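You operate a simulated robot arm through the tools that you are given. There is no shell and no other tool. Be economical: measure what you need, move in short steps, check, and stop when the job is done.

Carry out the task below with a simulated robot arm. There is one attempt and no reset: what you move stays moved.

TASK
Stand the green measuring pot beside the white spool. It goes on the side that lies toward x +0.7, y +0.7 (a direction in the base frame), with about 3 cm between them.
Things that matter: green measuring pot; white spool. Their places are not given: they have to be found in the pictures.

It is judged by the outcome, as a careful person would: the job done as asked, and still so three seconds after it is handed in. It fails if anything else is knocked over, pushed out of place, dropped, spilled or broken.

THE ROBOT
A 7-joint arm with a two-finger parallel gripper, fixed in place. Base frame: the origin is at the foot of the arm, x ahead of it, y to its left, z up; the work surface is at about z = 0. Lengths are in cm, angles in degrees, forces in N, time in s.
With the tool pointing down near the work surface it reaches from about 24 to 62 cm from the base axis. Its first joint turns from -66.0 to 66.0 degrees. Payload 2.6 kg.
Tool frame: the origin (TCP) lies between the finger pads and is the grasp point; the fingertips stand 3 cm ahead of it; z points along the fingers, y is the line along which they close. The gripper opens to 9.4 cm. The fingers are 2.8 cm wide and 1 cm thick; the gripper's body (5 by 9.6 cm) begins 5.5 cm behind the TCP.
Orientation is that of the tool frame in the base frame, as [roll, pitch, yaw] about the fixed x, y, z axes, in that order (R = Rz(yaw) Ry(pitch) Rx(roll)). With the fingers straight down and closing along the base's y, the tool's x points along the base's -x, its y along +y and its z along -z.

THE INTERFACE
- The arm moves only by the tool jog_arm. Its argument "series" is a list of rows, each a list of 6 numbers: the shift along the tool's x, y, z in units of 50 mm (1.0 is 50 mm), then the turn, a rotation vector about the tool's x, y, z in units of 8 degrees (1.0 is 8 degrees). In form: [[dx, dy, dz, wx, wy, wz], ...]. A call has 1 to 12 rows; each row shifts and turns the commanded pose from where the row before left it, along the tool's axes as they then stand. "gripper" is the gripper command, from -1 (shut) to 1 (fully open), values between in proportion, set as the call begins (left out, the last holds). A call with a number of a shift or a turn outside -1 to 1 is refused whole. A row lasts 0.2 s, in which the tool goes at most 5 cm and 8.6 degrees; a call with a longer step from one row to the next is refused whole, and so is a gripper value outside its range. A pose out of reach is approached as far as the arm can. The call stops where the force on the tool passes 40 N (or 10 N more than at its start, if that is more) or the arm is blocked; 0.2 s more then pass. The fingers move at their own pace (about 7.2 cm/s each) and stop on an object; they squeeze with about 21 N. The grip force told is the motor's: it shows also when the fingers shut on nothing. Time passes only in rows, and 0.2 s behind the last, so rows that do not move let the fingers close. It gives the time, the measured TCP pose, the force on the tool (base axes), the opening and the grip force at its end, in the units of the frame above (readings bear some noise).
- Cameras (640 x 400 px; columns grow to the right, rows downward): "scene" is fixed at [2.82, 42.35, 57.16]; the picture's right is [-0.85, -0.53, 0.00], its down [-0.27, 0.42, -0.87] and it looks along [0.46, -0.73, -0.50] (base axes); focal length 331 px, centre (320, 200). "wrist" rides on the gripper at [-3.7, 0, -5.8] in the tool frame; the picture's right is [0.00, -1.00, 0.00], its down [0.97, 0.00, -0.24] and it looks along [0.24, 0.00, 0.97] (tool axes); focal length 218 px, centre (320, 200).
- capture(camera): a new picture of that camera. No time passes.
- pixel_to_xyz(camera, pixels): for up to 12 pixels [column, row] of the newest picture of that camera ("zoom" is the newest enlarged one), the place [x, y, z] in the base frame of the surface seen there, good to about 0.2 cm. No time passes.
- zoom(camera, box): a new picture of the part [left, top, right, bottom] of that camera's present view, enlarged. No time passes.
- hand_in(): hands the job in; it is judged then, once.

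Work in short steps. Measure before you move; look again where a grasp or a placing could have gone wrong, and mend it. You have 60 turns and 24 pictures in all, the two below and enlarged ones among them. Open the gripper and draw the arm clear of the work before you hand the job in, unless the task says otherwise; then end with one line.

The tools are called after "Request:" as a command line: name --pt "numbers of a row" for each row, then --argument value for the rest, lists and objects as JSON in quotes. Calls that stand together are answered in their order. jog_arm: Moves the arm, as the interface text tells. Its arguments: {"type":"object","properties":{"series":{"type":"array"},"gripper":{"type":"number"}},"required":["series"]} The other tools are called the same way: capture (camera) takes a picture; pixel_to_xyz (camera, pixels) gives the place of the surface under pixels of a picture; zoom (camera, box) takes an enlarged picture of a part of a camera's view; hand_in () hands the job in.

At the start:

```text
time: 0.0
tcp_pos: [30.54, -13.6, 24.96]
ee_rot: [-180.0, 0.0, 179.9]
wrist_force: [-0.6, 0.6, 0.0]
finger_gap: 9.42
grip_force: 0.1
```

scene: 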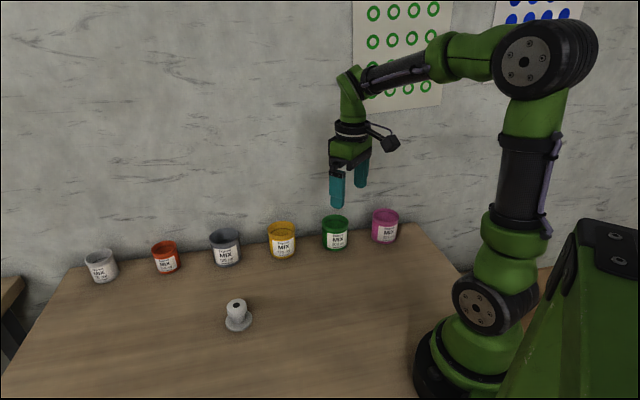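
wrist: 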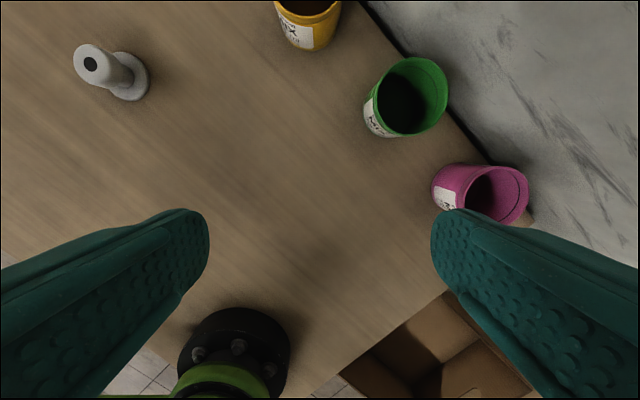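

The green pot is at about (335,232) and the spool at about (238,315) in the scene picture. I enlarge that area to measure both.

Request:
zoom --camera "scene" --box '[200, 190, 420, 340]'

Request:
pixel_to_xyz --camera "wrist" --pixels '[[405, 100], [366, 97], [447, 95], [405, 58], [385, 133], [445, 75], [130, 95], [148, 75], [91, 65], [75, 55], [108, 68], [127, 52]]'

```text
2.67 times, centred on (310, 265) of scene
```

zoom: 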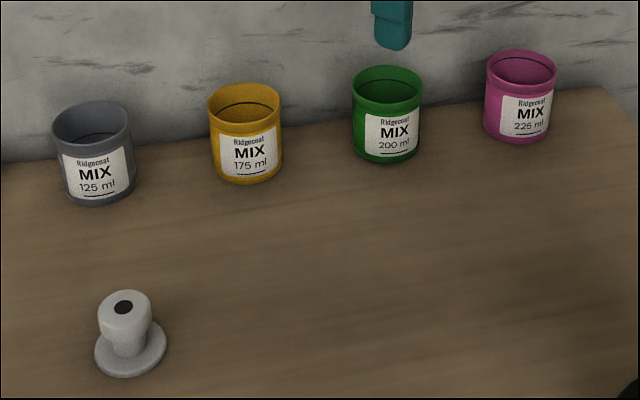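

```text
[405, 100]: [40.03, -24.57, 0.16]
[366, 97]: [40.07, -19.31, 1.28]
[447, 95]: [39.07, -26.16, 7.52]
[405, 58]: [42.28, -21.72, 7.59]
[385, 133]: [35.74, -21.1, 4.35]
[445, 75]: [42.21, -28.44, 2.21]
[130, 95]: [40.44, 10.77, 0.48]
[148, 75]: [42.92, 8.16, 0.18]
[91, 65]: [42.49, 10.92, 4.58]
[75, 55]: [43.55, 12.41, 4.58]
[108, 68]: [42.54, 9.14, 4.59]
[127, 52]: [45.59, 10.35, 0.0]
```

I measure rim and edge points of the pot and spool in the enlarged picture.

Request:
pixel_to_xyz --camera "zoom" --pixels '[[355, 80], [388, 68], [420, 82], [388, 101], [385, 163], [356, 148], [96, 355], [166, 348], [130, 376], [123, 293], [125, 325], [131, 345]]'

Request:
pixel_to_xyz --camera "wrist" --pixels '[[421, 58], [400, 60], [372, 92], [376, 100], [445, 85], [446, 105], [440, 118], [425, 130], [390, 75], [130, 100], [147, 85], [140, 60]]'

Request:
zoom --camera "wrist" --box '[340, 30, 480, 160]'

```text
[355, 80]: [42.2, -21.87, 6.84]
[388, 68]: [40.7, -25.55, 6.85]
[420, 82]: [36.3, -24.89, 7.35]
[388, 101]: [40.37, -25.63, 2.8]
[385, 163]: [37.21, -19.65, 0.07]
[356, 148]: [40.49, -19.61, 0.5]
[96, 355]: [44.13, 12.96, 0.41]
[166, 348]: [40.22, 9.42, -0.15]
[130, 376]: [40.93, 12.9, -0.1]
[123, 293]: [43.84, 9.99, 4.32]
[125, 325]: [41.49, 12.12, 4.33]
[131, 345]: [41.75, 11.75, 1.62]
```

```text
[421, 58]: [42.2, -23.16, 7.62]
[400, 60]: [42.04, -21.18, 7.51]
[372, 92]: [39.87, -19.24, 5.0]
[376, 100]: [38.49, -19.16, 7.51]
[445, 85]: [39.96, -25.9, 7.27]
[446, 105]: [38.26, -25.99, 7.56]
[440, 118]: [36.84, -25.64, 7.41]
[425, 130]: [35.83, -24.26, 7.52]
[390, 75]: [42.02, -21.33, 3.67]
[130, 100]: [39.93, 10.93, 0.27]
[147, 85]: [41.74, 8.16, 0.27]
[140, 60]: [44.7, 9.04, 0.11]
```

```text
3.08 times, centred on (410, 95) of wrist
```

zoom: 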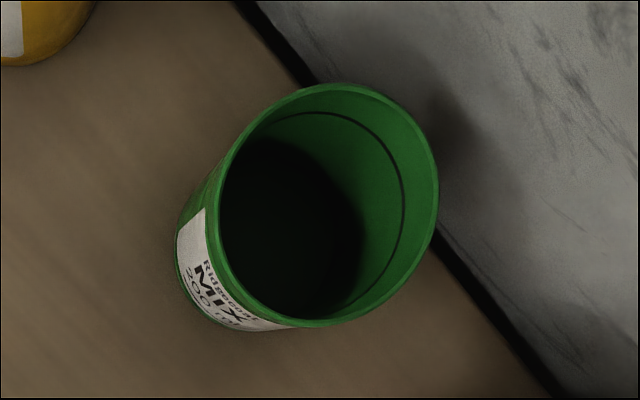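

I fit the pot: centre about (38.8,-22.6), R 3.5, height 7.6. The spool is about (42.5,10.7), flange R 2.65. Now I check the wall, the neighbours and the target area.

Request:
pixel_to_xyz --camera "wrist" --pixels '[[380, 8], [500, 150], [460, 60], [500, 100], [440, 200], [470, 168], [300, 20], [338, 15]]'

Request:
pixel_to_xyz --camera "scene" --pixels '[[225, 262], [103, 280], [167, 270], [283, 255], [385, 240], [335, 246], [200, 330], [180, 345], [300, 190], [150, 350]]'

```text
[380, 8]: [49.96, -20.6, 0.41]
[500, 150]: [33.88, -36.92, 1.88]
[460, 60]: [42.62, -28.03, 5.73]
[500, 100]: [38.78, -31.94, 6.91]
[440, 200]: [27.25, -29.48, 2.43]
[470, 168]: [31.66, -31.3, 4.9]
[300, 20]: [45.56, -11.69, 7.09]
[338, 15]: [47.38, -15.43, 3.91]
```

```text
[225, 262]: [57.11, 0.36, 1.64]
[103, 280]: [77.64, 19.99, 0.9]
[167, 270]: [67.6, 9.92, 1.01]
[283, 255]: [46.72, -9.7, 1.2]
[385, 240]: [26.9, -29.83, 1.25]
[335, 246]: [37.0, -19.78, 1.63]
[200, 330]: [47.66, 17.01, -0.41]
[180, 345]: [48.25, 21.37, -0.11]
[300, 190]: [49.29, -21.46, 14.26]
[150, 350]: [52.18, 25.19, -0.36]
```

The wall runs along (1,1), about 6.6 cm behind the pot's centre. The closing line should therefore lie along the row (1,1). I check what sticks out of the gripper (black part near (390,143)) to choose which way to turn.

Request:
zoom --camera "scene" --box '[300, 60, 430, 220]'

Request:
pixel_to_xyz --camera "scene" --pixels '[[390, 143], [398, 143], [385, 150], [378, 130], [350, 128], [350, 150], [335, 155], [338, 185], [361, 175]]'

```text
2.50 times, centred on (365, 140) of scene
```

zoom: 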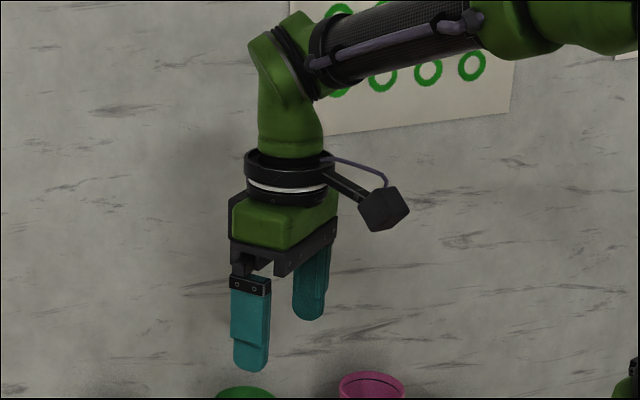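

```text
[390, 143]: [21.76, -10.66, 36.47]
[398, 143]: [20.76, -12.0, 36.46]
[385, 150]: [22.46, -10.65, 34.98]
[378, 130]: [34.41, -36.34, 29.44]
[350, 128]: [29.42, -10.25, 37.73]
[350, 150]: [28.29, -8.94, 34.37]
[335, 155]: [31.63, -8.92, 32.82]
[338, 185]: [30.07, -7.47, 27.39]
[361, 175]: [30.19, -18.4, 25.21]
```

The camera box sits on the tool's +x side, so turning +45° about tool z points it away from the wall. I turn, then move above the pot.

Request:
jog_arm --gripper 1 --pt "0 0 0 0 0 0.9375" --pt "0 0 0 0 0 0.9375" --pt "0 0 0 0 0 0.9375" --pt "0 0 0 0 0 0.9375" --pt "0 0 0 0 0 0.9375" --pt "0 0 0 0 0 0.9375" --pt "-0.61 -0.026 0 0 0 0" --pt "-0.61 -0.026 0.4 0 0 0" --pt "-0.61 -0.026 0.6 0 0 0" --pt "-0.61 -0.026 0.6 0 0 0" --pt "0 0 0.2 0 0 0" --pt "0 0 0 0 0 0"

Request:
capture --camera "wrist"

```text
time: 2.6
tcp_pos: [38.87, -22.49, 15.85]
ee_rot: [180.0, 0.0, 134.9]
wrist_force: [-0.4, 0.4, -0.2]
finger_gap: 9.41
grip_force: 0.1
```

```text
18 pictures are left
```

wrist: 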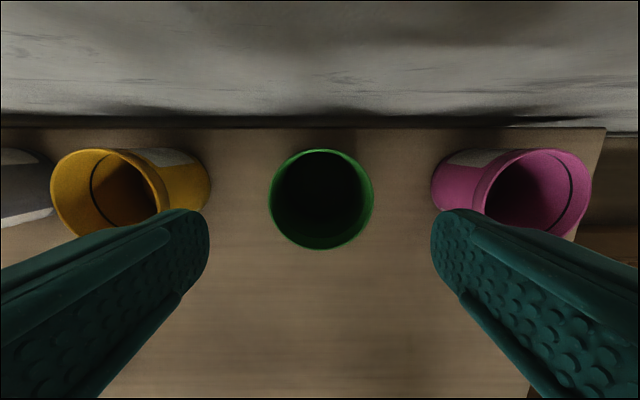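

The pot is centred sideways (cols 269–374). I check the rim for its fore-aft centre.

Request:
pixel_to_xyz --camera "wrist" --pixels '[[271, 198], [372, 198], [321, 151], [321, 247], [285, 165], [357, 165], [285, 234], [357, 234]]'

```text
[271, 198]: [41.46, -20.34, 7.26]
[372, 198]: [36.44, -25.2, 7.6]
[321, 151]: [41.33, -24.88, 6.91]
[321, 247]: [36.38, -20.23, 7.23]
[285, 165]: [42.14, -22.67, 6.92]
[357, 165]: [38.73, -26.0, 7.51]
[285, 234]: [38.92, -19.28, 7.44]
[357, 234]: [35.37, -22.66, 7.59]
```

Pot centre is (38.85,-22.65), and the TCP is within 0.2 cm of it. I descend to z = 4.5 with the gripper open.

Request:
jog_arm --pt "-0.02 -0.02 0.5 0 0 0" --pt "0 0 0.5 0 0 0" --pt "0 0 0.5 0 0 0" --pt "0 0 0.4 0 0 0" --pt "0 0 0.27 0 0 0" --pt "0 0 0 0 0 0"

```text
time: 4.0
tcp_pos: [38.88, -22.67, 5.03]
ee_rot: [180.0, 0.0, 135.0]
wrist_force: [-0.3, -0.3, -0.2]
finger_gap: 9.38
grip_force: 0.2
```

The TCP is at z = 5.0 with the tips at 2 cm, which is fine. I close the gripper.

Request:
jog_arm --gripper -1 --pt "0 0 0 0 0 0" --pt "0 0 0 0 0 0" --pt "0 0 0 0 0 0" --pt "0 0 0 0 0 0"

```text
time: 5.0
tcp_pos: [39.02, -22.6, 5.21]
ee_rot: [180.0, 0.0, 135.0]
wrist_force: [0.2, 0.0, 0.4]
finger_gap: 7.1
grip_force: 20.6
```

It is gripped at 7.1 cm. I lift gently.

Request:
jog_arm --pt "0 0 -0.1 0 0 0" --pt "0 0 -0.3 0 0 0" --pt "0 0 -0.5 0 0 0" --pt "0 0 -0.5 0 0 0" --pt "0 0 -0.5 0 0 0" --pt "0 0 -0.4 0 0 0" --pt "0 0 -0.1 0 0 0" --pt "0 0 0 0 0 0"

Request:
capture --camera "scene"

```text
time: 6.8
tcp_pos: [38.77, -22.83, 17.15]
ee_rot: [180.0, 0.1, 135.0]
wrist_force: [0.2, 0.6, 0.4]
finger_gap: 7.11
grip_force: 21.1
```

```text
17 pictures are left
```

scene: 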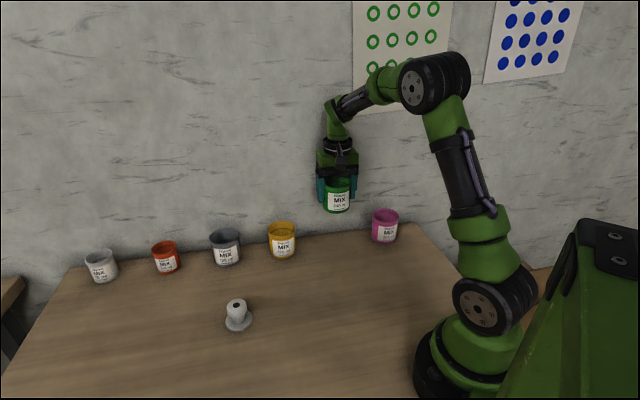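

The pot is held level and clear. I carry it at z = 17 toward the target above (48.95, 17.15).

Request:
jog_arm --pt "0.142 0.239 0 0 0 0" --pt "0.285 0.479 0 0 0 0" --pt "0.391 0.658 0 0 0 0" --pt "0.427 0.718 0 0 0 0" --pt "0.427 0.718 0 0 0 0" --pt "0.427 0.718 0 0 0 0" --pt "0.427 0.718 0 0 0 0" --pt "0.427 0.718 0 0 0 0" --pt "0.427 0.718 0 0 0 0" --pt "0.391 0.658 0 0 0 0" --pt "0.32 0.538 0 0 0 0" --pt "0.178 0.299 0 0 0 0"

Request:
jog_arm --pt "0 0 0 0 0 -0.5" --pt "0 0 0 0 0 -1" --pt "0 0 0 0 0 -1" --pt "0 0 0 0 0 -1" --pt "0 0 0 0 0 -1" --pt "0 0 0 0 0 -1" --pt "0 0 0 0 0 -1" --pt "0 0 0 0 0 -1" --pt "0 0 0 0 0 -1" --pt "0 0 0 0 0 -1" --pt "0 0 0 0 0 -1" --pt "0 0 0 0 0 -0.75"

Request:
capture --camera "scene"

```text
time: 9.4
tcp_pos: [49.23, 17.76, 17.18]
ee_rot: [-180.0, 0.1, 134.9]
wrist_force: [-0.9, -0.1, -0.4]
finger_gap: 7.12
grip_force: 21.3
```

```text
time: 12.0
tcp_pos: [49.16, 17.78, 17.11]
ee_rot: [-179.9, 0.0, -134.8]
wrist_force: [0.2, -0.5, -0.1]
finger_gap: 7.11
grip_force: 20.8
```

```text
16 pictures are left
```

scene: 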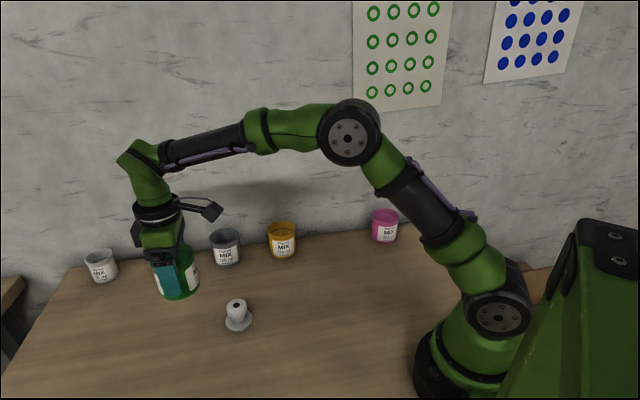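

The TCP is about (0.2, 0.6) cm past the target. I correct that and lower most of the way.

Request:
jog_arm --pt "0.114 -0.057 0.2 0 0 0" --pt "0 0 0.4 0 0 0" --pt "0 0 0.5 0 0 0" --pt "0 0 0.5 0 0 0" --pt "0 0 0.4 0 0 0" --pt "0 0 0.1 0 0 0" --pt "0 0 0 0 0 0"

Request:
zoom --camera "scene" --box '[130, 220, 290, 370]'

Request:
pixel_to_xyz --camera "scene" --pixels '[[225, 323], [252, 318], [238, 331], [236, 308], [236, 303]]'

```text
time: 13.6
tcp_pos: [48.93, 17.03, 6.59]
ee_rot: [180.0, 0.0, -135.0]
wrist_force: [1.0, -0.3, -0.4]
finger_gap: 7.12
grip_force: 21.1
```

```text
2.67 times, centred on (210, 295) of scene
```

zoom: 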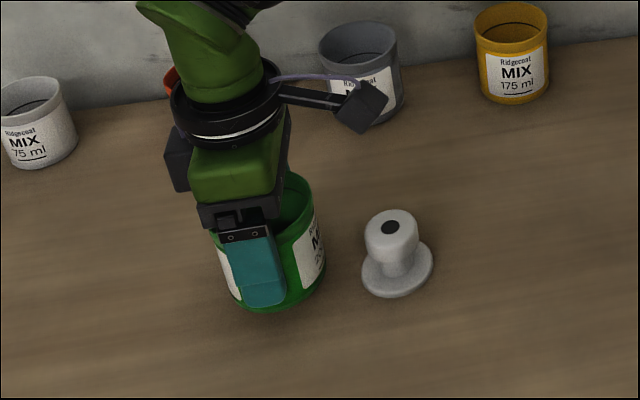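

```text
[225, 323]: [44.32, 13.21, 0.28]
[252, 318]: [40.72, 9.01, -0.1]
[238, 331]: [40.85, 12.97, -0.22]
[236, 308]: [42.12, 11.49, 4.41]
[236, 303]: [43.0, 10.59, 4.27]
```

Position is good, with about 1.5 cm left to lower. I go down slowly.

Request:
jog_arm --pt "0 0 0.1 0 0 0" --pt "0 0 0.1 0 0 0" --pt "0 0 0.06 0 0 0" --pt "0 0 0.03 0 0 0" --pt "0 0 0.01 0 0 0" --pt "0 0 0 0 0 0"

Request:
zoom --camera "scene" --box '[150, 240, 270, 350]'

```text
time: 15.0
tcp_pos: [48.99, 17.27, 5.03]
ee_rot: [-180.0, 0.0, -135.0]
wrist_force: [-0.2, 1.0, -0.9]
finger_gap: 7.09
grip_force: 21.4
```

```text
3.64 times, centred on (210, 295) of scene
```

zoom: 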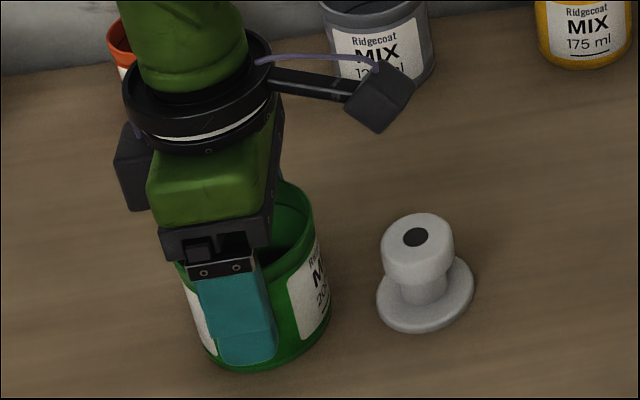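

The pot is back at its original grasp height. I nudge down 1 mm at a time to check contact by force.

Request:
jog_arm --pt "0 0 0.02 0 0 0" --pt "0 0 0 0 0 0"

Request:
pixel_to_xyz --camera "zoom" --pixels '[[329, 318], [310, 345], [325, 335], [378, 300], [376, 290], [240, 371], [313, 230]]'

```text
time: 15.6
tcp_pos: [48.98, 17.09, 5.1]
ee_rot: [180.0, 0.1, -135.0]
wrist_force: [-3.1, -0.9, 6.7]
finger_gap: 7.09
grip_force: 20.5
```

```text
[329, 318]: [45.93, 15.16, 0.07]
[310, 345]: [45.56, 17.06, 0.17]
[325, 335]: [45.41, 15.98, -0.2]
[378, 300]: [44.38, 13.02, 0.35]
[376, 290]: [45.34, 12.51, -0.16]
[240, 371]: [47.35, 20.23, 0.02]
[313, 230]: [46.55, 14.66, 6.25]
```

There is 6.7 N of contact, so the pot is on the table, and the gap to the flange is about 3 cm. I open and then rise straight up.

Request:
jog_arm --gripper 1 --pt "0 0 0 0 0 0" --pt "0 0 0 0 0 0" --pt "0 0 0 0 0 0" --pt "0 0 0 0 0 0"

Request:
jog_arm --pt "0 0 -0.1 0 0 0" --pt "0 0 -0.3 0 0 0" --pt "0 0 -0.5 0 0 0" --pt "0 0 -0.6 0 0 0" --pt "0 0 -0.6 0 0 0" --pt "0 0 -0.6 0 0 0" --pt "0 0 -0.4 0 0 0" --pt "0 0 0 0 0 0"

Request:
capture --camera "wrist"

Request:
capture --camera "scene"

```text
time: 16.6
tcp_pos: [48.92, 17.06, 5.06]
ee_rot: [-180.0, 0.0, -134.9]
wrist_force: [1.0, 0.2, -0.2]
finger_gap: 9.4
grip_force: 0.0
```

```text
time: 18.4
tcp_pos: [48.86, 17.13, 20.46]
ee_rot: [-180.0, 0.0, -135.0]
wrist_force: [0.3, -0.4, -0.3]
finger_gap: 9.41
grip_force: 0.1
```

```text
13 pictures are left
```

wrist: 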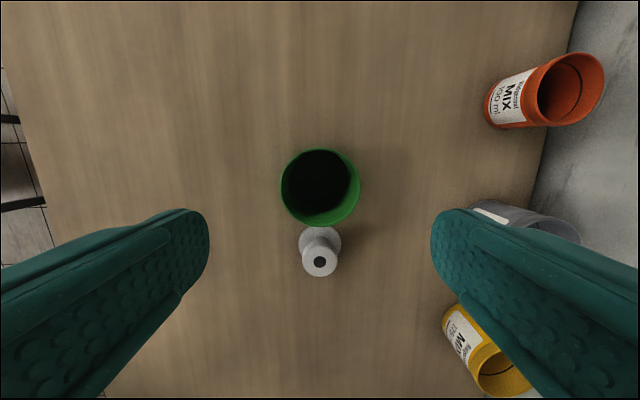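

```text
12 pictures are left
```

scene: 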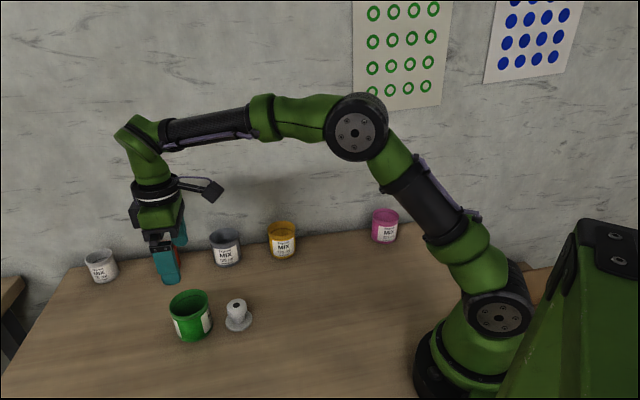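

The pot stands upright next to the spool. I verify positions.

Request:
pixel_to_xyz --camera "wrist" --pixels '[[283, 187], [357, 187], [320, 151], [320, 223], [301, 240], [340, 240], [320, 255]]'

Request:
zoom --camera "scene" --box '[150, 270, 270, 350]'

Request:
pixel_to_xyz --camera "scene" --pixels '[[225, 262], [283, 255], [225, 323], [252, 318], [238, 331], [211, 330], [211, 300]]'

```text
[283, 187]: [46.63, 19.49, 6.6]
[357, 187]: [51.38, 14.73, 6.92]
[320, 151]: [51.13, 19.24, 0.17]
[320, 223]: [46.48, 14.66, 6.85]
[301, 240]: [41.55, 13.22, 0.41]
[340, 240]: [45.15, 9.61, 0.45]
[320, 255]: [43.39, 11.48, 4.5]
```

```text
5.00 times, centred on (210, 310) of scene
```

zoom: 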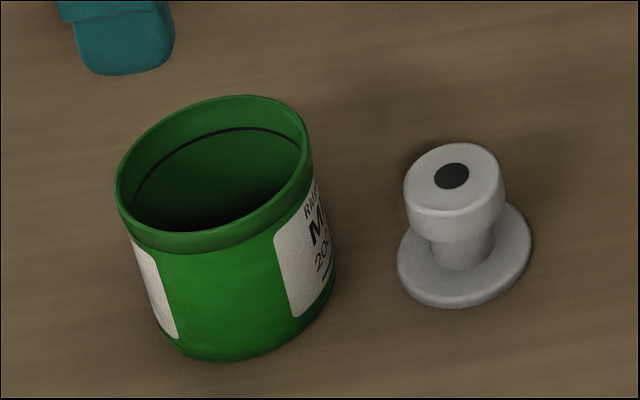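

```text
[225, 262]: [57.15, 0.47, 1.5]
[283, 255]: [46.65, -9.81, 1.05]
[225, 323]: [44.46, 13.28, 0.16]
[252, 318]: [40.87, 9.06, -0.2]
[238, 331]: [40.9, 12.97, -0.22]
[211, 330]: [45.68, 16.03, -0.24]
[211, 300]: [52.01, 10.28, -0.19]
```

The pot is centred at (49.0, 17.1), standing upright about 2.8–3 cm from the spool's flange in the asked direction. Nothing else moved, and the arm is open and clear, so I hand in.

Request:
hand_in

```text
The job is handed in.
```

The green measuring pot stands upright about 3 cm from the white spool, on its +x/+y side, and the job is handed in.
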